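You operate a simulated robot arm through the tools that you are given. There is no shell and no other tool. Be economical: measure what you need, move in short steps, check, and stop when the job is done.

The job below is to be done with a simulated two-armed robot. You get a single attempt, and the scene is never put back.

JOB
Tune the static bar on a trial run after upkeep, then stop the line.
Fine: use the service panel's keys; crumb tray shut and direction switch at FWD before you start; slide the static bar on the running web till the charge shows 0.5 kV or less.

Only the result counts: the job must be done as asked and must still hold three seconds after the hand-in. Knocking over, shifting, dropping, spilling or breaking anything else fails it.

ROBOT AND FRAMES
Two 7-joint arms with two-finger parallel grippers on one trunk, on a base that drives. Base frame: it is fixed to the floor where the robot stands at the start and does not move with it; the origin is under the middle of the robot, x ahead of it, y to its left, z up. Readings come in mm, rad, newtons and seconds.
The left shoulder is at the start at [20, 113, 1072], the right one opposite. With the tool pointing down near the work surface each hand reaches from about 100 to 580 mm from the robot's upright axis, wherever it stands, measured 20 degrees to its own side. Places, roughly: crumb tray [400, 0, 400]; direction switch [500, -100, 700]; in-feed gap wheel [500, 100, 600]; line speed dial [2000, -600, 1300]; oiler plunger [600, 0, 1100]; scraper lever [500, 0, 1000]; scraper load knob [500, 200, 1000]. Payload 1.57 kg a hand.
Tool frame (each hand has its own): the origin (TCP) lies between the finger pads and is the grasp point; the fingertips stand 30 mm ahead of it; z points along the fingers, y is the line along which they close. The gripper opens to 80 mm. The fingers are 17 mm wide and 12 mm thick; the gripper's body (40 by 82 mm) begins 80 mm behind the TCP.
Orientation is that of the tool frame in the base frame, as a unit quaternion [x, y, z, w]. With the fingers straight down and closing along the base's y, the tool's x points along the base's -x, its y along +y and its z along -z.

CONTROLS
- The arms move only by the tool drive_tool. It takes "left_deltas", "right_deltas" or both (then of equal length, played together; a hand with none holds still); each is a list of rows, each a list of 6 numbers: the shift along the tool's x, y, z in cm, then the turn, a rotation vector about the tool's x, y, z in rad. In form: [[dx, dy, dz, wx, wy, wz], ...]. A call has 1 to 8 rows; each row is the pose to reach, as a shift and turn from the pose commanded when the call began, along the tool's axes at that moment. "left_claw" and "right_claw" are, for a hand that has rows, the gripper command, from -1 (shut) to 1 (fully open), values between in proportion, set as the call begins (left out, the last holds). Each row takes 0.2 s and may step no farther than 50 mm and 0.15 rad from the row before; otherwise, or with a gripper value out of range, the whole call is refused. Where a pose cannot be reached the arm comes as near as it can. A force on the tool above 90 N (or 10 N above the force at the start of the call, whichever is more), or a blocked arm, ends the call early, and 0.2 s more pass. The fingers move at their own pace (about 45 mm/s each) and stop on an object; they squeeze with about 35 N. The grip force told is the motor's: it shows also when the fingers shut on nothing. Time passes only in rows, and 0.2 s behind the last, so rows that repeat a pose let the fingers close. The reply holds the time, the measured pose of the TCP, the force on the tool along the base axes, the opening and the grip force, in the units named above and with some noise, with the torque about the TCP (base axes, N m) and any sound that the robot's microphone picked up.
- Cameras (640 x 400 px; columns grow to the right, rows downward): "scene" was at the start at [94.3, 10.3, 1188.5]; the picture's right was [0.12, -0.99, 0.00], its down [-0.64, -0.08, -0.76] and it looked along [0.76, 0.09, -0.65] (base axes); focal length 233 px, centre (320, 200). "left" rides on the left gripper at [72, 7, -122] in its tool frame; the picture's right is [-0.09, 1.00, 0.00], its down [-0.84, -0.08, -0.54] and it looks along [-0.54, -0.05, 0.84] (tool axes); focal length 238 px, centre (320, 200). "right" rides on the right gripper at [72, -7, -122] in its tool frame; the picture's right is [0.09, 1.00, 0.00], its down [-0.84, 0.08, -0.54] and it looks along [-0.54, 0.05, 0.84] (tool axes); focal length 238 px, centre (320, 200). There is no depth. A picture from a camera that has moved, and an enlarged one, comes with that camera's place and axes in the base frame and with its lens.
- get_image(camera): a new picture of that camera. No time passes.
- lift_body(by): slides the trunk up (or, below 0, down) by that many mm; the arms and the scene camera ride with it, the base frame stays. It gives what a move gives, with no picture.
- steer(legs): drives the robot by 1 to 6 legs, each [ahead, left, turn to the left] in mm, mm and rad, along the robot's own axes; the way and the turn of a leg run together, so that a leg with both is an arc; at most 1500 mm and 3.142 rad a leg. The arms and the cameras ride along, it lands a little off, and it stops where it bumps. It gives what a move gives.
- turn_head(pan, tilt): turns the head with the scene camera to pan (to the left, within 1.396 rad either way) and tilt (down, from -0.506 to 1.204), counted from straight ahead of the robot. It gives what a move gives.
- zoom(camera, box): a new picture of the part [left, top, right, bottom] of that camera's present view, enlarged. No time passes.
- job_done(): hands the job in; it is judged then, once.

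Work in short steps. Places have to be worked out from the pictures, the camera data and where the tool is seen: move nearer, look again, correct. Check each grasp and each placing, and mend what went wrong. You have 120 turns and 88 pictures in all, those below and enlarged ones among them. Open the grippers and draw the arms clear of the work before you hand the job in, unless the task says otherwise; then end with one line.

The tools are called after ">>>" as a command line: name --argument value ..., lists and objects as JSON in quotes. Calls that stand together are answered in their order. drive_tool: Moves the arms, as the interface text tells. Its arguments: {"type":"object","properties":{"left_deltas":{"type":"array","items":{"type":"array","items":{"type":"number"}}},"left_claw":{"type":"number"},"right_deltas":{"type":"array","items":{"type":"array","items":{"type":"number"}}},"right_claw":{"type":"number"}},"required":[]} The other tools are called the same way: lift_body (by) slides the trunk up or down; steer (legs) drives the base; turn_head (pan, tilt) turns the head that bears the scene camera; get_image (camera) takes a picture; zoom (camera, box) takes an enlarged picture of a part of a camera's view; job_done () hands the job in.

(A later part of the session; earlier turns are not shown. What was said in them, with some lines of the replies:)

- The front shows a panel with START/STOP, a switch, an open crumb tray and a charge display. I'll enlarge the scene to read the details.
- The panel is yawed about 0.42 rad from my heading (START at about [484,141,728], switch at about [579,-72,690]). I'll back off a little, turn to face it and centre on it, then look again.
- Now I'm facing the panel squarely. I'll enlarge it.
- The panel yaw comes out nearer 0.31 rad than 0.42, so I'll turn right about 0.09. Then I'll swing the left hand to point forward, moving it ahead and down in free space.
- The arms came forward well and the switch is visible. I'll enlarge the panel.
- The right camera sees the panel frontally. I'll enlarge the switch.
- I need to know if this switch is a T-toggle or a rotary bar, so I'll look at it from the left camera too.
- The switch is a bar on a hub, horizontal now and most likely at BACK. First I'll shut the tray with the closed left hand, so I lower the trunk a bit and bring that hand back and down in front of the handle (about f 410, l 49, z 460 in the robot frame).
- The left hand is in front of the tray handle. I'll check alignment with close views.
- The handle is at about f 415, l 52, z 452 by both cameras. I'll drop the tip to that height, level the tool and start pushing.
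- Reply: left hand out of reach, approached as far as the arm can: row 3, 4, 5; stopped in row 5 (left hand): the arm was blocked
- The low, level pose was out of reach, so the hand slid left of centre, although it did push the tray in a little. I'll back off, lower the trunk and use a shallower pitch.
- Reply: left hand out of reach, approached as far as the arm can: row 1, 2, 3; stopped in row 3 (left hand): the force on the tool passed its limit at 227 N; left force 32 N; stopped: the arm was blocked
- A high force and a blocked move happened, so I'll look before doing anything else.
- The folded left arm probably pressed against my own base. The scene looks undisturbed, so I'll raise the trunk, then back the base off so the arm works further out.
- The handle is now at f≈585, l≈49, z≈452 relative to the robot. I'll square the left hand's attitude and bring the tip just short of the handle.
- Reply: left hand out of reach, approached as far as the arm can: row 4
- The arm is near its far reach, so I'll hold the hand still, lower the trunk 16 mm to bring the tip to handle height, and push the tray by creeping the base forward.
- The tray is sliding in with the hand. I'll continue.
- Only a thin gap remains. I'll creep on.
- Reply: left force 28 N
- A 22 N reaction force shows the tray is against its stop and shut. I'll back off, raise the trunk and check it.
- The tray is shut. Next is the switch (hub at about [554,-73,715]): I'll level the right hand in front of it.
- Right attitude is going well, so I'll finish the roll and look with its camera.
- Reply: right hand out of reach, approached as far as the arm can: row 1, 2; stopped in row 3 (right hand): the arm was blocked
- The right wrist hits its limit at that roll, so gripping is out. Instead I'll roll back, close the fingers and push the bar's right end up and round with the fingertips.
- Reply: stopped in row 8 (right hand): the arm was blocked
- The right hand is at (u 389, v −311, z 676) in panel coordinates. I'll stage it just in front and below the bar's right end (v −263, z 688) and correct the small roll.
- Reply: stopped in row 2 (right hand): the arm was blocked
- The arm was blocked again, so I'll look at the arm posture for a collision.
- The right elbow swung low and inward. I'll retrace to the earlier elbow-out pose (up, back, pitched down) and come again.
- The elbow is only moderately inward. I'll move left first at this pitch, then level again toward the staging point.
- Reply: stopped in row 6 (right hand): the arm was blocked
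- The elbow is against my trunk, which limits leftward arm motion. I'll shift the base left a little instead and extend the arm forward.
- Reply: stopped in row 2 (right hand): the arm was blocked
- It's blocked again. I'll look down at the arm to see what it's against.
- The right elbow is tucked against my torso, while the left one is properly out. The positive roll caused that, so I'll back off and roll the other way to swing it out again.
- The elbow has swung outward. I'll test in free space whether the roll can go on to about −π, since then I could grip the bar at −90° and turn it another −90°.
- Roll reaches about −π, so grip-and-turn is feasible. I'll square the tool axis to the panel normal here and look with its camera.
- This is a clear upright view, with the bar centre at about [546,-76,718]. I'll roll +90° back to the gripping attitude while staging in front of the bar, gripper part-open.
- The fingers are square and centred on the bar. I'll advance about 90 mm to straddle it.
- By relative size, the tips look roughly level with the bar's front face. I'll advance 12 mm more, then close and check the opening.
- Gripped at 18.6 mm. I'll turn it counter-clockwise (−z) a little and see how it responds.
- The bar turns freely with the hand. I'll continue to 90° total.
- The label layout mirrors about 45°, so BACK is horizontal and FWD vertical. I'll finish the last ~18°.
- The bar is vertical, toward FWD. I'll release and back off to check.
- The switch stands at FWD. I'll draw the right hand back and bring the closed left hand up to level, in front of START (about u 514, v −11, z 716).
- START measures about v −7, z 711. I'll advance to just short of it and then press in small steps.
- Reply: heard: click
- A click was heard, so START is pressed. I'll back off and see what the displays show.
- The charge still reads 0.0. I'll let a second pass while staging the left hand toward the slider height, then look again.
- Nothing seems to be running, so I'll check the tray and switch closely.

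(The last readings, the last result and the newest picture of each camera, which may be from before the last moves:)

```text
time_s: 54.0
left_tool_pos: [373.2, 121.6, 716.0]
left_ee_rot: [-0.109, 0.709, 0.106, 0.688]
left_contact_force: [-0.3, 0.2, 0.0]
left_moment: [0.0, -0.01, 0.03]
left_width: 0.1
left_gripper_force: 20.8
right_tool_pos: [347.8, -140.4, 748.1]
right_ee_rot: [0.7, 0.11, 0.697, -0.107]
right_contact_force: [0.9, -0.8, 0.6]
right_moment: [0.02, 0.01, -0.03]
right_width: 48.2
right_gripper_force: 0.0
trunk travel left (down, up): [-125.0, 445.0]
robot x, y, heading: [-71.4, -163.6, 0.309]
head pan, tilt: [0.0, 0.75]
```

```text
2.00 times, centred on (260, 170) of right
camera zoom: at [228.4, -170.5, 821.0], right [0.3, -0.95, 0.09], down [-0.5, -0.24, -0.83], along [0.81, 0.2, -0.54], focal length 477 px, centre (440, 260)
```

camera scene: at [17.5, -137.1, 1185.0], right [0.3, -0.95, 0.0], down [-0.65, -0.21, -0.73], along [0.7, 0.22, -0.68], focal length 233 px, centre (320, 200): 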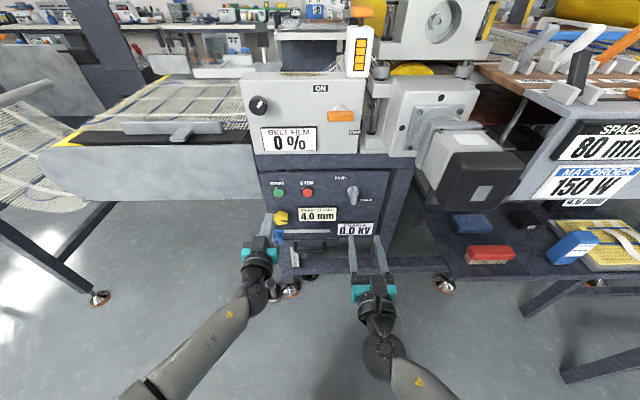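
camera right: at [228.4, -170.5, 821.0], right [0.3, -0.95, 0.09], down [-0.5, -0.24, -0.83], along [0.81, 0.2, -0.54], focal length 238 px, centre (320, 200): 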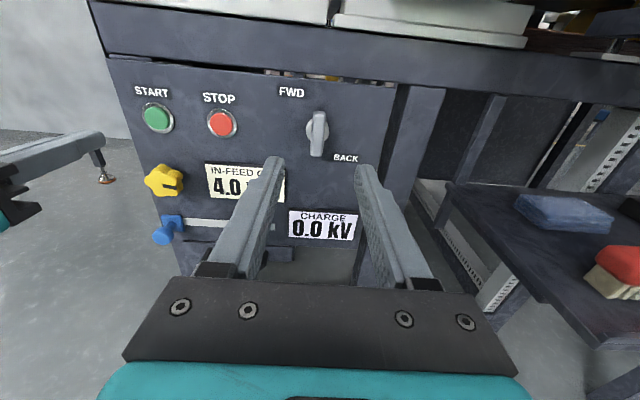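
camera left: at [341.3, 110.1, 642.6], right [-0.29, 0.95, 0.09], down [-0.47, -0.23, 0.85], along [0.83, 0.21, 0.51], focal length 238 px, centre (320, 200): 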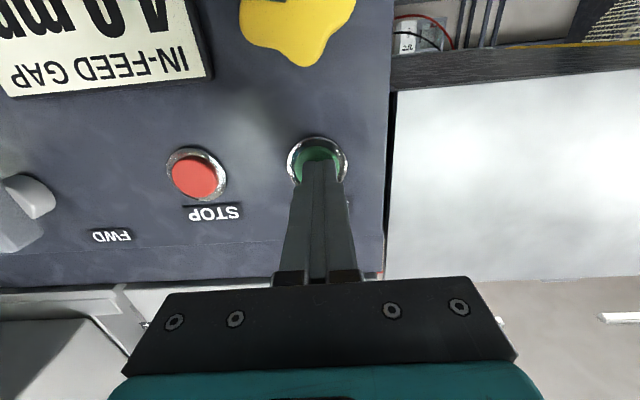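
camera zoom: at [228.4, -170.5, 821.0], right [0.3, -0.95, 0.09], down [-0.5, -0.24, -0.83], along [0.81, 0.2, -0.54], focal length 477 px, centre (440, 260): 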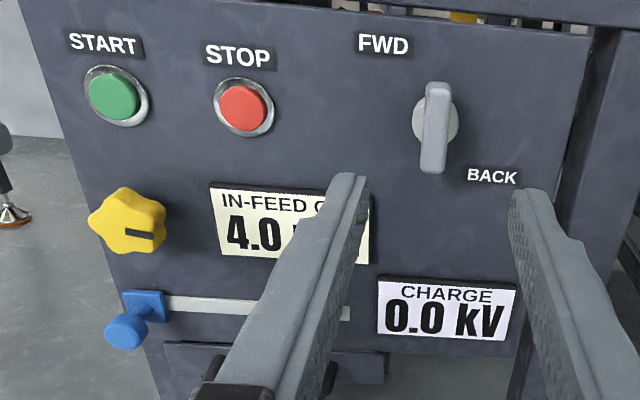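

Tray and switch look right, but my press was only a few mm deep. I'll press START again more deeply and hold it for a moment.

>>> drive_tool --left_deltas '[[0.1, -0.4, 4.5, 0, 0, 0], [0.4, -0.8, 8.0, 0, 0, 0], [0.4, -0.8, 9.0, 0, 0, 0], [0.4, -0.8, 9.4, 0, 0, 0], [0.4, -0.8, 9.8, 0, 0, 0], [0.4, -0.8, 9.8, 0, 0, 0]]'

>>> zoom --camera "scene" --box '[140, 50, 400, 260]'

```text
time_s: 55.4
left_tool_pos: [468.3, 142.7, 708.0]
left_ee_rot: [-0.108, 0.709, 0.105, 0.689]
left_contact_force: [-14.9, -5.6, 6.1]
left_moment: [0.09, -0.26, 0.01]
left_width: 0.1
left_gripper_force: 21.6
right_tool_pos: [345.6, -140.2, 748.1]
right_ee_rot: [0.7, 0.107, 0.698, -0.106]
right_contact_force: [-0.3, 0.7, 0.7]
right_moment: [0.0, -0.01, 0.03]
right_width: 48.1
right_gripper_force: 0.0
trunk travel left (down, up): [-125.0, 445.0]
robot x, y, heading: [-69.5, -165.5, 0.305]
head pan, tilt: [0.0, 0.75]
heard: click
```

```text
1.90 times, centred on (270, 155) of scene
camera zoom: at [15.7, -137.8, 1185.2], right [0.3, -0.95, 0.0], down [-0.65, -0.2, -0.73], along [0.7, 0.22, -0.68], focal length 443 px, centre (415, 286)
```

zoom: 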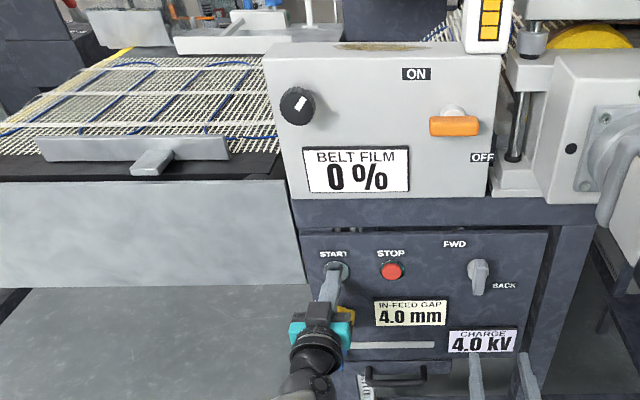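

The charge now shows 4.0 kV, so it's running. I'll release and see whether it stays.

>>> drive_tool --left_deltas '[[0, 0, -4, 0, 0, 0], [0, 0, -8, 0, 0, 0], [0, 0, -9, 0, 0, 0]]'

>>> zoom --camera "scene" --box '[140, 50, 400, 260]'

```text
time_s: 56.2
left_tool_pos: [382.7, 118.2, 708.8]
left_ee_rot: [-0.109, 0.709, 0.105, 0.688]
left_contact_force: [0.6, -0.4, 0.2]
left_moment: [0.0, 0.0, 0.01]
left_width: 0.0
left_gripper_force: 21.3
right_tool_pos: [347.1, -139.5, 747.9]
right_ee_rot: [0.699, 0.109, 0.698, -0.108]
right_contact_force: [-0.6, -0.4, -0.1]
right_moment: [0.02, 0.01, 0.02]
right_width: 47.8
right_gripper_force: 0.1
trunk travel left (down, up): [-125.0, 445.0]
robot x, y, heading: [-69.9, -169.0, 0.305]
head pan, tilt: [0.0, 0.75]
```

```text
1.90 times, centred on (270, 155) of scene
camera zoom: at [17.4, -137.1, 1185.0], right [0.3, -0.95, 0.0], down [-0.65, -0.21, -0.73], along [0.7, 0.22, -0.68], focal length 443 px, centre (415, 286)
```

zoom: 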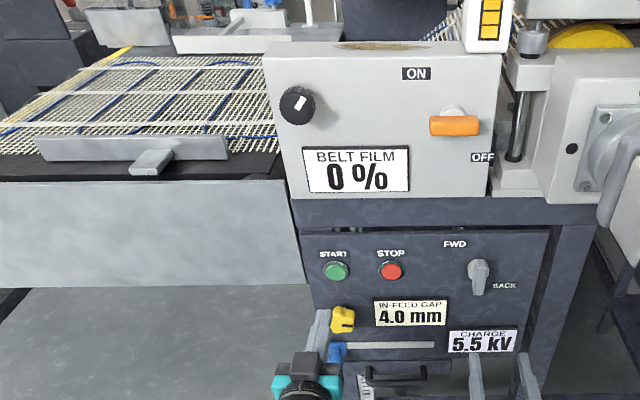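

It's latched and running, at 5.5 kV and rising. The slider knob is at about [446,148,531], so I'll retract the left hand, open it, lower the trunk and move the base a bit closer to reach it.

>>> drive_tool --left_deltas '[[0, 0.4, -3.5, 0, 0, 0], [0, 0.9, -7, 0, 0, 0]]' --left_claw 0.6

>>> lift_body --by -110

>>> steer --legs '[[60, 0, 0]]'

>>> drive_tool --left_deltas '[[3.4, 0, 0, 0, 0, 0], [6.8, 0, 0, 0, 0, 0]]'

>>> get_image --camera "left"

>>> zoom --camera "scene" --box '[220, 150, 400, 280]'

```text
time_s: 56.8
left_tool_pos: [312.7, 106.5, 715.6]
left_ee_rot: [-0.109, 0.709, 0.106, 0.689]
left_contact_force: [-0.5, 0.6, 0.9]
left_moment: [0.04, 0.02, -0.03]
left_width: 49.7
left_gripper_force: 0.0
right_tool_pos: [347.2, -140.6, 747.6]
right_ee_rot: [0.7, 0.108, 0.698, -0.107]
right_contact_force: [1.0, -0.4, -0.1]
right_moment: [-0.01, 0.04, -0.01]
right_width: 48.0
right_gripper_force: 0.0
trunk travel left (down, up): [-125.0, 445.0]
robot x, y, heading: [-72.8, -165.4, 0.311]
head pan, tilt: [0.0, 0.75]
```

```text
time_s: 58.2
left_tool_pos: [314.5, 106.5, 604.3]
left_ee_rot: [-0.109, 0.709, 0.105, 0.688]
left_contact_force: [0.5, -0.3, -0.3]
left_moment: [-0.01, 0.0, -0.02]
left_width: 63.8
left_gripper_force: 0.0
right_tool_pos: [347.3, -139.8, 638.8]
right_ee_rot: [0.7, 0.109, 0.698, -0.107]
right_contact_force: [-0.2, -0.3, -0.3]
right_moment: [-0.01, -0.03, 0.02]
right_width: 48.0
right_gripper_force: 0.0
trunk travel left (down, up): [-15.0, 555.0]
robot x, y, heading: [-71.6, -162.3, 0.302]
head pan, tilt: [0.0, 0.75]
```

```text
time_s: 59.2
left_tool_pos: [371.1, 124.8, 605.6]
left_ee_rot: [-0.109, 0.709, 0.106, 0.689]
left_contact_force: [-0.4, 0.4, 0.6]
left_moment: [0.0, -0.01, -0.01]
left_width: 64.0
left_gripper_force: 0.1
right_tool_pos: [405.4, -122.0, 637.9]
right_ee_rot: [0.7, 0.11, 0.698, -0.108]
right_contact_force: [0.0, -0.2, -0.5]
right_moment: [0.01, 0.01, -0.03]
right_width: 47.8
right_gripper_force: 0.0
trunk travel left (down, up): [-15.0, 555.0]
robot x, y, heading: [-12.7, -149.4, 0.305]
head pan, tilt: [0.0, 0.75]
```

```text
time_s: 59.8
left_tool_pos: [371.1, 123.3, 536.6]
left_ee_rot: [-0.109, 0.709, 0.105, 0.688]
left_contact_force: [0.1, 0.1, 0.5]
left_moment: [-0.02, 0.0, -0.04]
left_width: 63.9
left_gripper_force: 0.0
right_tool_pos: [405.4, -122.7, 637.3]
right_ee_rot: [0.7, 0.109, 0.697, -0.106]
right_contact_force: [-0.5, -0.4, 0.7]
right_moment: [0.01, 0.0, -0.01]
right_width: 48.0
right_gripper_force: 0.0
trunk travel left (down, up): [-15.0, 555.0]
robot x, y, heading: [-13.3, -146.8, 0.305]
head pan, tilt: [0.0, 0.75]
```

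```text
20 pictures are left
camera left: at [249.8, 92.5, 469.2], right [-0.29, 0.95, 0.09], down [-0.47, -0.23, 0.85], along [0.83, 0.21, 0.51], focal length 238 px, centre (320, 200)
```

left: 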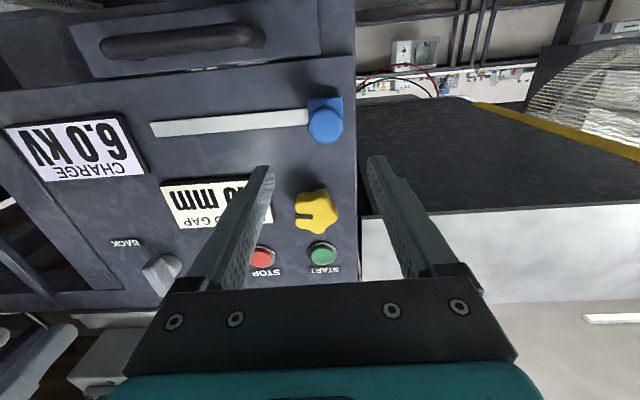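

```text
3.08 times, centred on (310, 215) of scene
camera zoom: at [74.8, -119.0, 1075.0], right [0.3, -0.95, 0.0], down [-0.65, -0.21, -0.73], along [0.7, 0.22, -0.68], focal length 716 px, centre (351, 154)
```

zoom: 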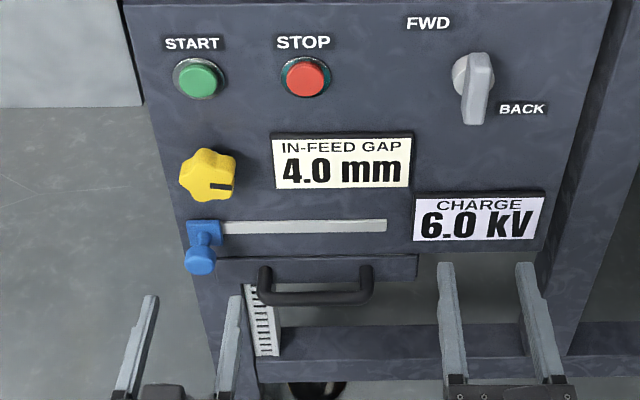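

The charge settled at 6.0 kV. The knob is at u≈473, v≈8, z≈526, so I'll advance to straddle it and close.

>>> drive_tool --left_deltas '[[0.8, 0.3, 3.0, 0, 0, 0], [0.9, 0.3, 6.0, 0, 0, 0], [0.9, 0.3, 7.5, 0, 0, 0]]'

>>> drive_tool --left_deltas '[[0, 0, 0, 0, 0, 0], [0, 0, 0, 0, 0, 0], [0, 0, 0, 0, 0, 0], [0, 0, 0, 0, 0, 0], [0, 0, 0, 0, 0, 0]]' --left_claw -1

>>> get_image --camera "left"

```text
time_s: 60.6
left_tool_pos: [442.6, 150.1, 525.4]
left_ee_rot: [-0.108, 0.71, 0.105, 0.688]
left_contact_force: [-0.1, 0.7, 0.7]
left_moment: [-0.02, -0.01, -0.04]
left_width: 64.0
left_gripper_force: 0.0
right_tool_pos: [404.9, -122.0, 637.3]
right_ee_rot: [0.7, 0.109, 0.697, -0.107]
right_contact_force: [0.2, 0.2, 0.8]
right_moment: [0.01, 0.02, 0.02]
right_width: 48.1
right_gripper_force: 0.2
trunk travel left (down, up): [-15.0, 555.0]
robot x, y, heading: [-15.1, -144.7, 0.308]
head pan, tilt: [0.0, 0.75]
```

```text
time_s: 61.8
left_tool_pos: [444.0, 150.2, 524.7]
left_ee_rot: [-0.108, 0.709, 0.105, 0.689]
left_contact_force: [2.1, 2.2, 0.3]
left_moment: [0.0, 0.0, 0.09]
left_width: 29.4
left_gripper_force: 38.7
right_tool_pos: [405.1, -122.2, 637.7]
right_ee_rot: [0.7, 0.109, 0.697, -0.107]
right_contact_force: [-0.4, 0.3, 0.1]
right_moment: [0.0, 0.03, -0.03]
right_width: 47.9
right_gripper_force: 0.1
trunk travel left (down, up): [-15.0, 555.0]
robot x, y, heading: [-15.5, -147.0, 0.302]
head pan, tilt: [0.0, 0.75]
```

```text
18 pictures are left
camera left: at [321.7, 119.7, 457.4], right [-0.3, 0.95, 0.09], down [-0.47, -0.23, 0.85], along [0.83, 0.21, 0.51], focal length 238 px, centre (320, 200)
```

left: 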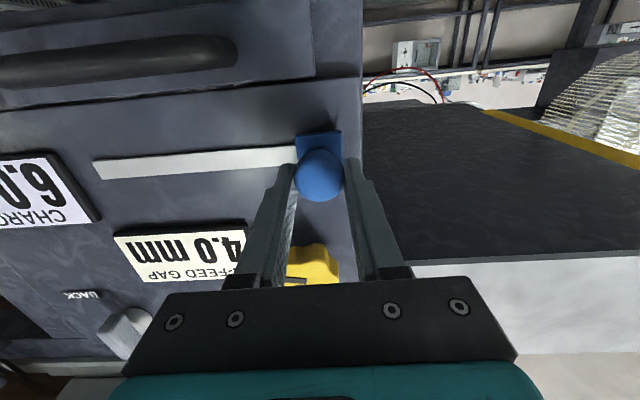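

The knob is gripped. I'll slide it 40 mm to the right and read the charge.

>>> drive_tool --left_deltas '[[0, -1, 0, 0, 0, 0], [0, -2, 0, 0, 0, 0], [0, -3, 0, 0, 0, 0], [0, -4, 0, 0, 0, 0], [0, -4, 0, 0, 0, 0], [0, -4, 0, 0, 0, 0]]'

>>> get_image --camera "left"

```text
time_s: 63.2
left_tool_pos: [453.8, 111.3, 524.9]
left_ee_rot: [-0.108, 0.71, 0.105, 0.688]
left_contact_force: [32.2, 11.9, -10.7]
left_moment: [-0.01, 0.04, 0.01]
left_width: 29.1
left_gripper_force: 39.1
right_tool_pos: [405.9, -121.5, 637.7]
right_ee_rot: [0.701, 0.109, 0.697, -0.107]
right_contact_force: [-0.8, 0.6, -0.4]
right_moment: [0.01, 0.0, -0.04]
right_width: 48.1
right_gripper_force: 0.1
trunk travel left (down, up): [-15.0, 555.0]
robot x, y, heading: [-14.0, -149.8, 0.305]
head pan, tilt: [0.0, 0.75]
```

```text
17 pictures are left
camera left: at [332.6, 80.2, 458.3], right [-0.3, 0.95, 0.09], down [-0.47, -0.23, 0.85], along [0.83, 0.21, 0.51], focal length 238 px, centre (320, 200)
```

left: 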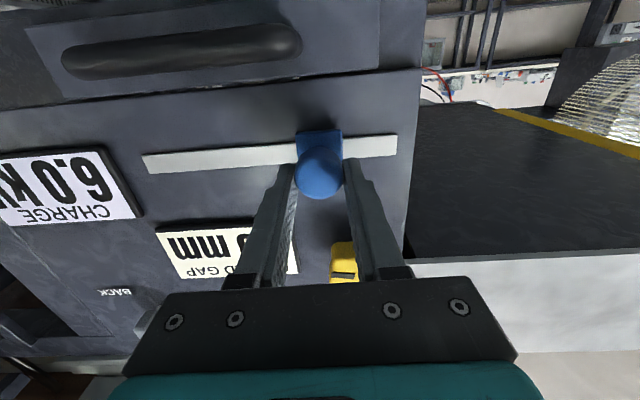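

Still 6.0 kV at 40 mm, with a slight outward pull on the knob. I'll slide another 30 mm, easing in 3 mm toward the panel.

>>> drive_tool --left_deltas '[[0, -1, 0.3, 0, 0, 0], [0, -2, 0.3, 0, 0, 0], [0, -3, 0.4, 0, 0, 0], [0, -3, 0.4, 0, 0, 0], [0, -3, 0.4, 0, 0, 0], [0, -3, 0.4, 0, 0, 0]]'

>>> get_image --camera "left"

```text
time_s: 64.6
left_tool_pos: [463.1, 82.6, 525.1]
left_ee_rot: [-0.107, 0.71, 0.104, 0.688]
left_contact_force: [-30.1, -11.5, 14.6]
left_moment: [0.0, -0.11, -0.12]
left_width: 29.4
left_gripper_force: 39.3
right_tool_pos: [402.5, -122.3, 639.7]
right_ee_rot: [0.699, 0.109, 0.698, -0.107]
right_contact_force: [-0.2, -0.4, -0.9]
right_moment: [-0.05, -0.01, -0.01]
right_width: 47.9
right_gripper_force: 0.1
trunk travel left (down, up): [-15.0, 555.0]
robot x, y, heading: [-13.1, -148.5, 0.307]
head pan, tilt: [0.0, 0.75]
```

```text
16 pictures are left
camera left: at [342.9, 52.3, 457.7], right [-0.29, 0.95, 0.09], down [-0.47, -0.23, 0.85], along [0.83, 0.21, 0.51], focal length 238 px, centre (320, 200)
```

left: 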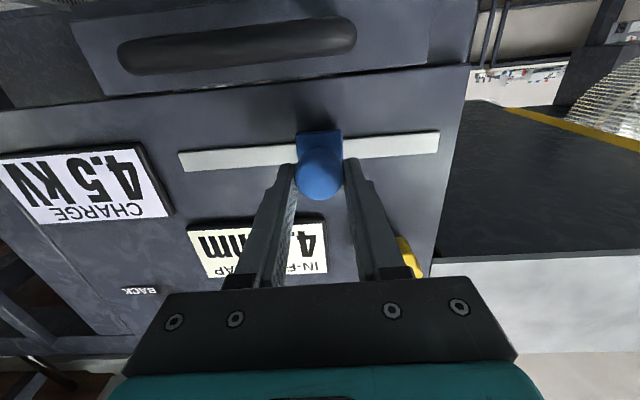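

The charge is dropping, at 4.5 kV. I'll slide 15 mm more with a little relief off the panel, then let it settle.

>>> drive_tool --left_deltas '[[0, -0.8, -0.2, 0, 0, 0], [0, -1.5, -0.2, 0, 0, 0], [0, -1.5, -0.2, 0, 0, 0], [0, -1.5, -0.2, 0, 0, 0], [0, -1.5, -0.2, 0, 0, 0], [0, -1.5, -0.2, 0, 0, 0], [0, -1.5, -0.2, 0, 0, 0], [0, -1.5, -0.2, 0, 0, 0]]'

>>> get_image --camera "left"

```text
time_s: 66.4
left_tool_pos: [469.7, 69.6, 524.8]
left_ee_rot: [-0.109, 0.71, 0.105, 0.688]
left_contact_force: [7.1, 4.4, 3.3]
left_moment: [-0.07, 0.01, -0.01]
left_width: 29.2
left_gripper_force: 39.6
right_tool_pos: [404.4, -121.7, 636.5]
right_ee_rot: [0.7, 0.108, 0.698, -0.107]
right_contact_force: [0.5, 0.5, -0.1]
right_moment: [0.0, 0.01, 0.02]
right_width: 48.2
right_gripper_force: 0.1
trunk travel left (down, up): [-15.0, 555.0]
robot x, y, heading: [-16.0, -147.4, 0.307]
head pan, tilt: [0.0, 0.75]
```

```text
15 pictures are left
camera left: at [347.8, 38.8, 457.4], right [-0.3, 0.95, 0.09], down [-0.47, -0.23, 0.85], along [0.83, 0.21, 0.52], focal length 238 px, centre (320, 200)
```

left: 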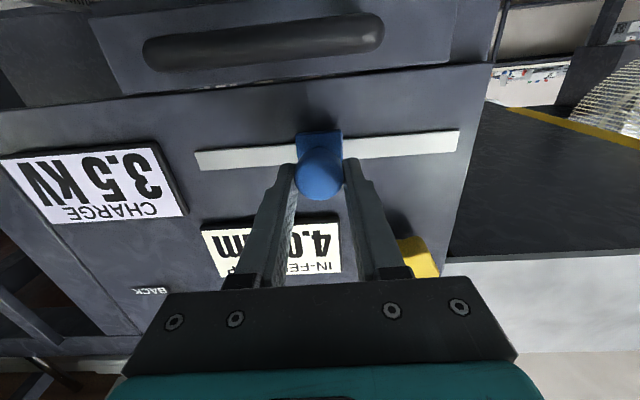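

3.5 kV at 85 mm, which is about 1 kV per 15 mm. I'll slide another 30 mm.

>>> drive_tool --left_deltas '[[0, -1, 0, 0, 0, 0], [0, -2, 0, 0, 0, 0], [0, -3, 0.1, 0, 0, 0], [0, -3, 0.1, 0, 0, 0], [0, -3, 0.1, 0, 0, 0], [0, -3, 0.1, 0, 0, 0], [0, -3, 0.1, 0, 0, 0], [0, -3, 0.1, 0, 0, 0]]'

>>> get_image --camera "left"

```text
time_s: 68.2
left_tool_pos: [478.2, 40.4, 524.7]
left_ee_rot: [-0.108, 0.709, 0.104, 0.689]
left_contact_force: [16.0, 5.1, -1.3]
left_moment: [-0.05, 0.05, -0.02]
left_width: 29.2
left_gripper_force: 39.2
right_tool_pos: [404.8, -122.3, 637.2]
right_ee_rot: [0.701, 0.11, 0.697, -0.108]
right_contact_force: [0.5, 0.6, -0.6]
right_moment: [-0.01, -0.03, 0.0]
right_width: 48.0
right_gripper_force: 0.0
trunk travel left (down, up): [-15.0, 555.0]
robot x, y, heading: [-9.7, -147.4, 0.305]
head pan, tilt: [0.0, 0.75]
```

```text
14 pictures are left
camera left: at [357.4, 9.4, 457.8], right [-0.29, 0.95, 0.09], down [-0.47, -0.23, 0.85], along [0.83, 0.21, 0.51], focal length 238 px, centre (320, 200)
```

left: 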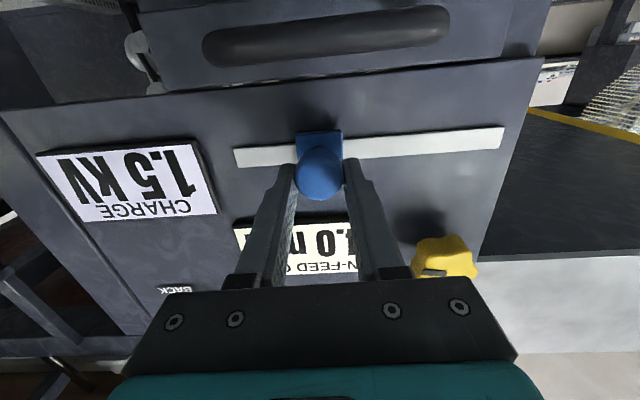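

1.5 kV at 115 mm. About 20 mm more should reach the minimum.

>>> drive_tool --left_deltas '[[0, -1, 0.1, 0, 0, 0], [0, -2, 0.1, 0, 0, 0], [0, -2.1, 0.1, 0, 0, 0], [0, -2.1, 0.1, 0, 0, 0], [0, -2.1, 0.1, 0, 0, 0], [0, -2.1, 0.1, 0, 0, 0], [0, -2.1, 0.1, 0, 0, 0], [0, -2.1, 0.1, 0, 0, 0]]'

>>> get_image --camera "left"

```text
time_s: 70.0
left_tool_pos: [485.7, 22.2, 526.1]
left_ee_rot: [-0.109, 0.709, 0.106, 0.689]
left_contact_force: [10.0, 2.8, 1.3]
left_moment: [0.09, -0.23, -0.04]
left_width: 29.4
left_gripper_force: 39.0
right_tool_pos: [404.7, -121.1, 637.7]
right_ee_rot: [0.701, 0.109, 0.697, -0.106]
right_contact_force: [0.4, -1.1, -0.2]
right_moment: [0.01, -0.02, 0.0]
right_width: 48.0
right_gripper_force: 0.0
trunk travel left (down, up): [-15.0, 555.0]
robot x, y, heading: [-12.1, -147.2, 0.308]
head pan, tilt: [0.0, 0.75]
```

```text
13 pictures are left
camera left: at [363.6, -9.0, 457.7], right [-0.29, 0.95, 0.09], down [-0.47, -0.23, 0.85], along [0.83, 0.21, 0.51], focal length 238 px, centre (320, 200)
```

left: 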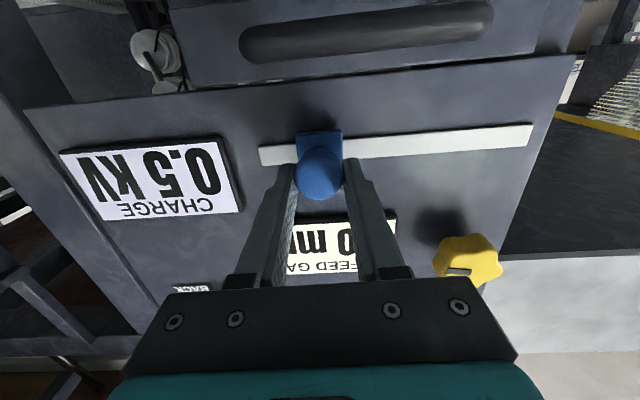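

0.5 kV. I'll nudge 5 mm further for margin and recheck.

>>> drive_tool --left_deltas '[[0, -0.25, 0, 0, 0, 0], [0, -0.5, 0, 0, 0, 0], [0, -0.5, 0, 0, 0, 0], [0, -0.5, 0, 0, 0, 0], [0, -0.5, 0, 0, 0, 0], [0, -0.5, 0, 0, 0, 0]]'

>>> get_image --camera "left"

```text
time_s: 71.4
left_tool_pos: [487.0, 17.2, 526.2]
left_ee_rot: [-0.108, 0.709, 0.105, 0.688]
left_contact_force: [13.4, 6.4, 3.4]
left_moment: [0.17, -0.34, 0.07]
left_width: 29.3
left_gripper_force: 38.6
right_tool_pos: [404.0, -122.0, 637.5]
right_ee_rot: [0.7, 0.109, 0.698, -0.107]
right_contact_force: [-0.7, -0.6, 0.4]
right_moment: [-0.02, 0.01, 0.04]
right_width: 48.0
right_gripper_force: 0.1
trunk travel left (down, up): [-15.0, 555.0]
robot x, y, heading: [-11.8, -149.4, 0.3]
head pan, tilt: [0.0, 0.75]
```

```text
12 pictures are left
camera left: at [364.9, -13.0, 457.6], right [-0.3, 0.95, 0.09], down [-0.47, -0.23, 0.85], along [0.83, 0.21, 0.51], focal length 238 px, centre (320, 200)
```

left: 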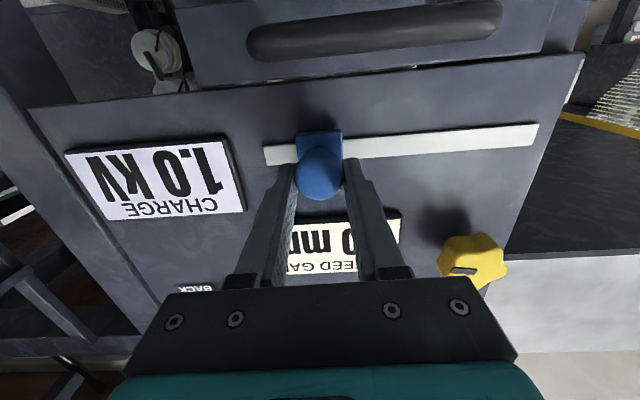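

That passed the minimum (1.0 kV). I'll slide back 9 mm and wait for it to settle.

>>> drive_tool --left_deltas '[[0, 0.5, 0, 0, 0, 0], [0, 0.9, 0, 0, 0, 0], [0, 0.9, 0, 0, 0, 0], [0, 0.9, 0, 0, 0, 0], [0, 0.9, 0, 0, 0, 0], [0, 0.9, 0, 0, 0, 0], [0, 0.9, 0, 0, 0, 0], [0, 0.9, 0, 0, 0, 0]]'

>>> get_image --camera "left"

```text
time_s: 73.2
left_tool_pos: [483.6, 25.1, 525.2]
left_ee_rot: [-0.109, 0.709, 0.105, 0.689]
left_contact_force: [6.1, 1.4, 6.1]
left_moment: [0.03, -0.26, -0.03]
left_width: 29.2
left_gripper_force: 39.3
right_tool_pos: [404.4, -121.9, 637.7]
right_ee_rot: [0.7, 0.108, 0.698, -0.106]
right_contact_force: [1.0, -0.5, 0.1]
right_moment: [0.03, 0.02, -0.01]
right_width: 48.3
right_gripper_force: 0.1
trunk travel left (down, up): [-15.0, 555.0]
robot x, y, heading: [-16.0, -147.5, 0.3]
head pan, tilt: [0.0, 0.75]
```

```text
11 pictures are left
camera left: at [362.3, -5.6, 457.5], right [-0.29, 0.95, 0.09], down [-0.47, -0.23, 0.85], along [0.83, 0.21, 0.51], focal length 238 px, centre (320, 200)
```

left: 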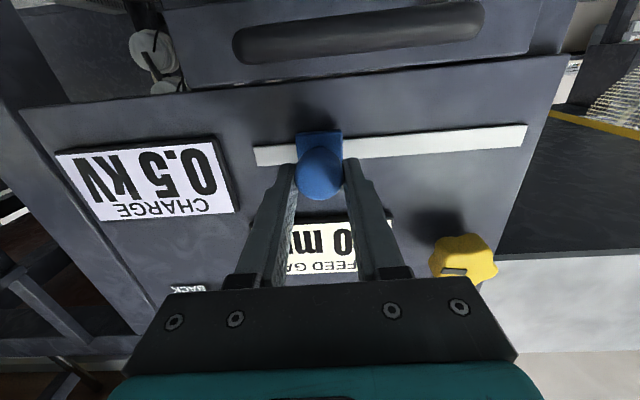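

0.5 kV. I'll move 3 mm further back, hoping for the centre of the dip.

>>> drive_tool --left_deltas '[[0, 0.3, 0, 0, 0, 0], [0, 0.35, 0, 0, 0, 0], [0, 0.35, 0, 0, 0, 0], [0, 0.35, 0, 0, 0, 0], [0, 0.35, 0, 0, 0, 0], [0, 0.35, 0, 0, 0, 0], [0, 0.35, 0, 0, 0, 0], [0, 0.35, 0, 0, 0, 0]]'

>>> get_image --camera "left"

```text
time_s: 75.0
left_tool_pos: [482.3, 27.6, 525.5]
left_ee_rot: [-0.108, 0.709, 0.104, 0.689]
left_contact_force: [-0.2, -1.6, 12.2]
left_moment: [0.09, -0.29, -0.08]
left_width: 29.3
left_gripper_force: 39.1
right_tool_pos: [404.1, -122.5, 638.4]
right_ee_rot: [0.699, 0.108, 0.698, -0.107]
right_contact_force: [0.4, 0.3, 0.4]
right_moment: [-0.02, 0.0, -0.01]
right_width: 47.7
right_gripper_force: 0.0
trunk travel left (down, up): [-15.0, 555.0]
robot x, y, heading: [-12.2, -150.7, 0.3]
head pan, tilt: [0.0, 0.75]
```

```text
10 pictures are left
camera left: at [361.4, -2.7, 457.3], right [-0.29, 0.95, 0.09], down [-0.47, -0.23, 0.85], along [0.83, 0.21, 0.52], focal length 238 px, centre (320, 200)
```

left: 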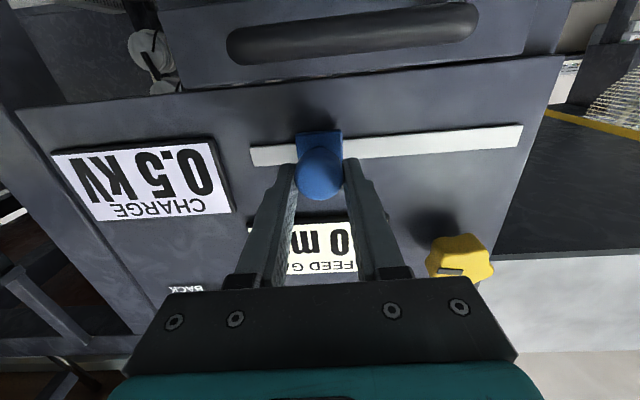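

0.5 kV holds across 129–136 mm, so I'll settle near the middle (−2 mm), release gently and back straight off.

>>> drive_tool --left_deltas '[[0, -0.2, 0, 0, 0, 0], [0, -0.2, 0, 0, 0, 0], [0, -0.2, 0, 0, 0, 0]]'

>>> drive_tool --left_deltas '[[0, 0, 0, 0, 0, 0], [0, 0, 0, 0, 0, 0], [0, 0, 0, 0, 0, 0], [0, 0, -3, 0, 0, 0], [0, 0, -7, 0, 0, 0], [0, 0, -9, 0, 0, 0]]' --left_claw 0.6

>>> get_image --camera "left"

```text
time_s: 75.8
left_tool_pos: [482.8, 27.2, 525.2]
left_ee_rot: [-0.109, 0.71, 0.105, 0.688]
left_contact_force: [-3.1, 0.7, 11.1]
left_moment: [0.26, -0.44, 0.23]
left_width: 29.5
left_gripper_force: 38.6
right_tool_pos: [404.8, -122.5, 638.1]
right_ee_rot: [0.7, 0.109, 0.698, -0.107]
right_contact_force: [-0.8, 0.1, -0.4]
right_moment: [-0.03, 0.0, 0.03]
right_width: 48.5
right_gripper_force: 0.2
trunk travel left (down, up): [-15.0, 555.0]
robot x, y, heading: [-13.4, -149.1, 0.303]
head pan, tilt: [0.0, 0.75]
```

```text
time_s: 77.2
left_tool_pos: [398.1, -3.3, 523.8]
left_ee_rot: [-0.109, 0.71, 0.105, 0.688]
left_contact_force: [-0.9, 0.5, 0.4]
left_moment: [0.0, 0.01, -0.04]
left_width: 64.0
left_gripper_force: 0.0
right_tool_pos: [404.5, -122.3, 637.9]
right_ee_rot: [0.7, 0.109, 0.698, -0.107]
right_contact_force: [0.1, 0.4, -0.2]
right_moment: [0.02, -0.02, 0.01]
right_width: 48.0
right_gripper_force: 0.1
trunk travel left (down, up): [-15.0, 555.0]
robot x, y, heading: [-13.3, -145.1, 0.301]
head pan, tilt: [0.0, 0.75]
```

```text
9 pictures are left
camera left: at [277.4, -32.5, 457.2], right [-0.29, 0.95, 0.09], down [-0.47, -0.23, 0.85], along [0.83, 0.21, 0.51], focal length 238 px, centre (320, 200)
```

left: 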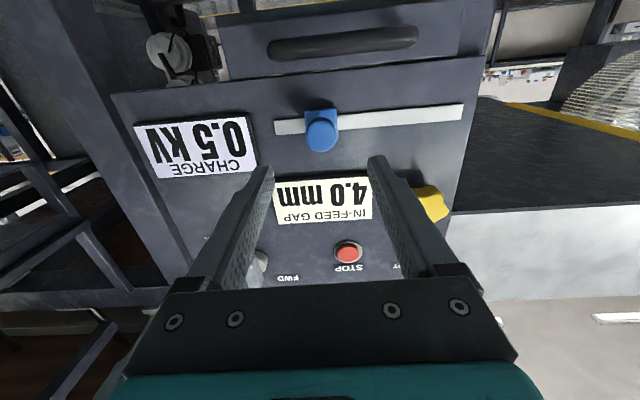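

The charge stays at 0.5 kV after release. I'll raise the trunk, close the left hand and stage it in front of STOP (v≈−98, z≈710).

>>> lift_body --by 110

>>> drive_tool --left_deltas '[[-2.5, 0.9, 0, 0, 0, 0], [-5.0, 1.8, 0.5, 0, 0, 0], [-7.5, 2.6, 1.5, 0, 0, 0], [-7.5, 2.6, 3, 0, 0, 0], [-7.5, 2.6, 3, 0, 0, 0]]' --left_claw -1

>>> get_image --camera "left"

```text
time_s: 78.6
left_tool_pos: [399.9, -2.4, 634.4]
left_ee_rot: [-0.109, 0.709, 0.106, 0.689]
left_contact_force: [0.7, 0.0, -0.3]
left_moment: [0.01, 0.01, -0.02]
left_width: 63.9
left_gripper_force: 0.1
right_tool_pos: [404.3, -121.9, 747.7]
right_ee_rot: [0.7, 0.11, 0.697, -0.107]
right_contact_force: [0.6, -0.2, 0.0]
right_moment: [-0.01, -0.02, -0.01]
right_width: 47.9
right_gripper_force: 0.1
trunk travel left (down, up): [-125.0, 445.0]
robot x, y, heading: [-9.9, -149.5, 0.306]
head pan, tilt: [0.0, 0.75]
```

```text
time_s: 79.8
left_tool_pos: [421.9, 33.7, 710.0]
left_ee_rot: [-0.107, 0.711, 0.104, 0.688]
left_contact_force: [0.6, 0.0, 0.0]
left_moment: [0.01, -0.02, 0.0]
left_width: 0.0
left_gripper_force: 21.5
right_tool_pos: [403.9, -121.8, 748.0]
right_ee_rot: [0.7, 0.11, 0.697, -0.108]
right_contact_force: [0.4, 0.3, 0.5]
right_moment: [-0.02, 0.03, 0.04]
right_width: 48.0
right_gripper_force: 0.1
trunk travel left (down, up): [-125.0, 445.0]
robot x, y, heading: [-12.7, -146.4, 0.31]
head pan, tilt: [0.0, 0.75]
```

```text
8 pictures are left
camera left: at [300.9, 2.2, 641.8], right [-0.29, 0.95, 0.09], down [-0.47, -0.23, 0.85], along [0.83, 0.21, 0.51], focal length 238 px, centre (320, 200)
```

left: 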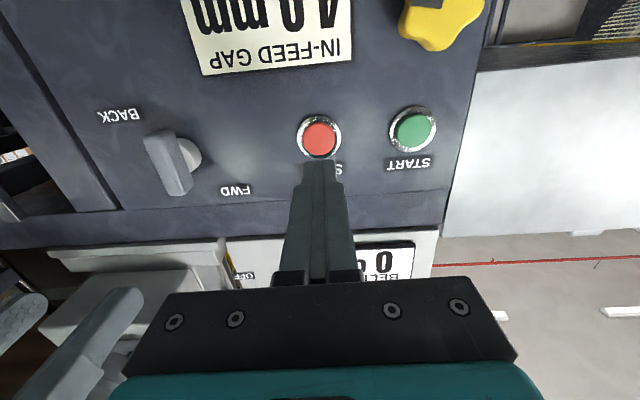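

It's aligned just like the START press. I'll press STOP to the same depth and hold briefly.

>>> drive_tool --left_deltas '[[0, 0, 4, 0, 0, 0], [0, 0, 6.8, 0, 0, 0], [0, 0, 7.4, 0, 0, 0], [0, 0, 7.9, 0, 0, 0], [0, 0, 8.2, 0, 0, 0], [0, 0, 8.2, 0, 0, 0]]'

>>> drive_tool --left_deltas '[[0, 0, -4, 0, 0, 0], [0, 0, -8, 0, 0, 0], [0, 0, -11, 0, 0, 0], [0, 0, -11, 0, 0, 0], [0, 0, -11, 0, 0, 0]]'

>>> zoom --camera "scene" --box '[140, 60, 420, 290]'

```text
time_s: 81.2
left_tool_pos: [498.0, 56.1, 706.8]
left_ee_rot: [-0.108, 0.709, 0.105, 0.689]
left_contact_force: [-23.4, -6.8, 5.5]
left_moment: [0.1, -0.27, 0.01]
left_width: 0.2
left_gripper_force: 21.2
right_tool_pos: [403.0, -123.2, 748.7]
right_ee_rot: [0.699, 0.109, 0.698, -0.107]
right_contact_force: [0.4, 0.4, 0.1]
right_moment: [-0.01, 0.03, 0.01]
right_width: 48.1
right_gripper_force: 0.0
trunk travel left (down, up): [-125.0, 445.0]
robot x, y, heading: [-16.1, -147.1, 0.307]
head pan, tilt: [0.0, 0.75]
heard: click
```

```text
time_s: 82.4
left_tool_pos: [395.5, 23.1, 707.1]
left_ee_rot: [-0.108, 0.71, 0.105, 0.688]
left_contact_force: [0.2, 0.3, -0.2]
left_moment: [-0.02, 0.03, 0.02]
left_width: 0.1
left_gripper_force: 21.2
right_tool_pos: [404.2, -121.9, 747.5]
right_ee_rot: [0.7, 0.11, 0.697, -0.108]
right_contact_force: [0.2, -0.8, 0.7]
right_moment: [0.0, -0.06, 0.0]
right_width: 48.0
right_gripper_force: 0.1
trunk travel left (down, up): [-125.0, 445.0]
robot x, y, heading: [-14.4, -149.0, 0.302]
head pan, tilt: [0.0, 0.75]
```

```text
1.74 times, centred on (280, 175) of scene
camera zoom: at [74.8, -119.0, 1185.0], right [0.3, -0.95, 0.0], down [-0.65, -0.21, -0.73], along [0.7, 0.22, -0.68], focal length 404 px, centre (390, 244)
```

zoom: 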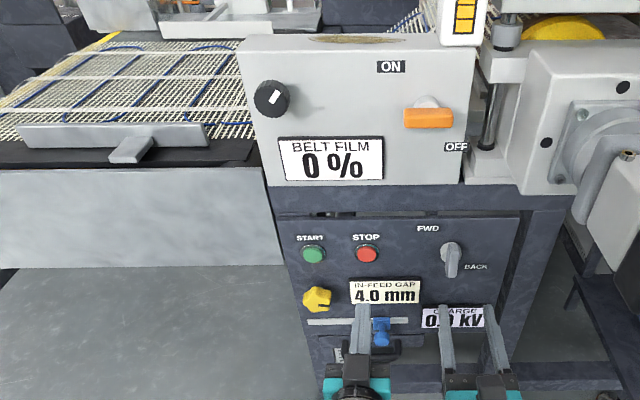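

STOP clicked and the charge appears to be 0. I'll open both grippers, back the base off and verify.

>>> steer --legs '[[-120, 0, 0]]'

>>> drive_tool --left_deltas '[[0, 0, -0.5, 0, 0, 0], [0, 0, -0.5, 0, 0, 0], [0, 0, -0.5, 0, 0, 0], [0, 0, -0.5, 0, 0, 0]]' --left_claw 1 --right_deltas '[[0, 0, -0.5, 0, 0, 0], [0, 0, -0.5, 0, 0, 0], [0, 0, -0.5, 0, 0, 0], [0, 0, -0.5, 0, 0, 0]]' --right_claw 1

>>> get_image --camera "right"

>>> zoom --camera "scene" --box '[250, 140, 410, 260]'

```text
time_s: 83.7
left_tool_pos: [282.5, -13.1, 708.6]
left_ee_rot: [-0.108, 0.709, 0.105, 0.689]
left_contact_force: [-0.5, 0.0, -0.5]
left_moment: [-0.01, 0.02, 0.02]
left_width: 0.2
left_gripper_force: 21.4
right_tool_pos: [290.8, -158.3, 747.6]
right_ee_rot: [0.7, 0.108, 0.698, -0.107]
right_contact_force: [0.1, 0.6, -1.4]
right_moment: [-0.02, 0.0, 0.02]
right_width: 48.1
right_gripper_force: 0.1
trunk travel left (down, up): [-125.0, 445.0]
robot x, y, heading: [-124.2, -182.3, 0.308]
head pan, tilt: [0.0, 0.75]
```

```text
time_s: 84.7
left_tool_pos: [277.2, -14.7, 707.4]
left_ee_rot: [-0.109, 0.709, 0.106, 0.688]
left_contact_force: [0.3, 0.5, 0.0]
left_moment: [-0.01, -0.01, 0.04]
left_width: 80.1
left_gripper_force: 0.0
right_tool_pos: [286.4, -160.8, 746.8]
right_ee_rot: [0.7, 0.109, 0.697, -0.106]
right_contact_force: [-0.6, 0.0, -0.1]
right_moment: [-0.01, 0.01, 0.01]
right_width: 79.9
right_gripper_force: 0.0
trunk travel left (down, up): [-125.0, 445.0]
robot x, y, heading: [-129.9, -182.4, 0.305]
head pan, tilt: [0.0, 0.75]
```

```text
6 pictures are left
camera right: at [167.4, -190.4, 821.0], right [0.3, -0.95, 0.09], down [-0.5, -0.24, -0.83], along [0.81, 0.2, -0.54], focal length 238 px, centre (320, 200)
```

right: 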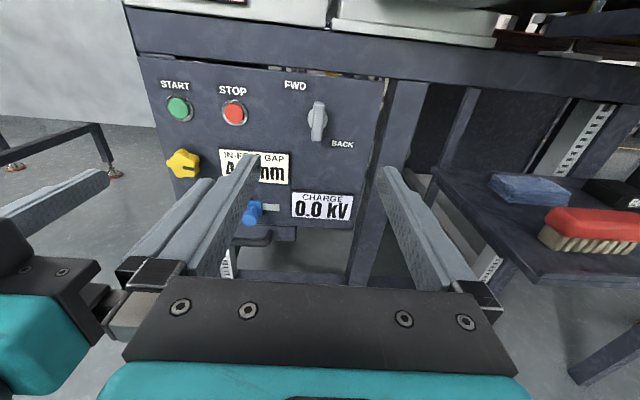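

```text
3.33 times, centred on (330, 200) of scene
camera zoom: at [-39.3, -155.0, 1185.0], right [0.3, -0.95, 0.0], down [-0.65, -0.21, -0.73], along [0.7, 0.22, -0.68], focal length 775 px, centre (287, 200)
```

zoom: 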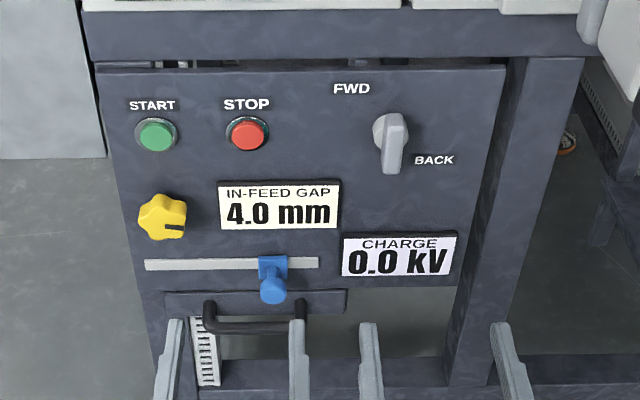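

The line is stopped (charge 0.0), the switch is at FWD, the tray is shut, the static bar is at its tuned spot and the arms are clear with grippers open. I'll hand in.

>>> job_done

```text
The job is handed in.
```

The job is handed in: I tuned the static bar on the running web to a displayed 0.5 kV, with the crumb tray shut and the direction switch at FWD, then stopped the line with the panel's STOP key.
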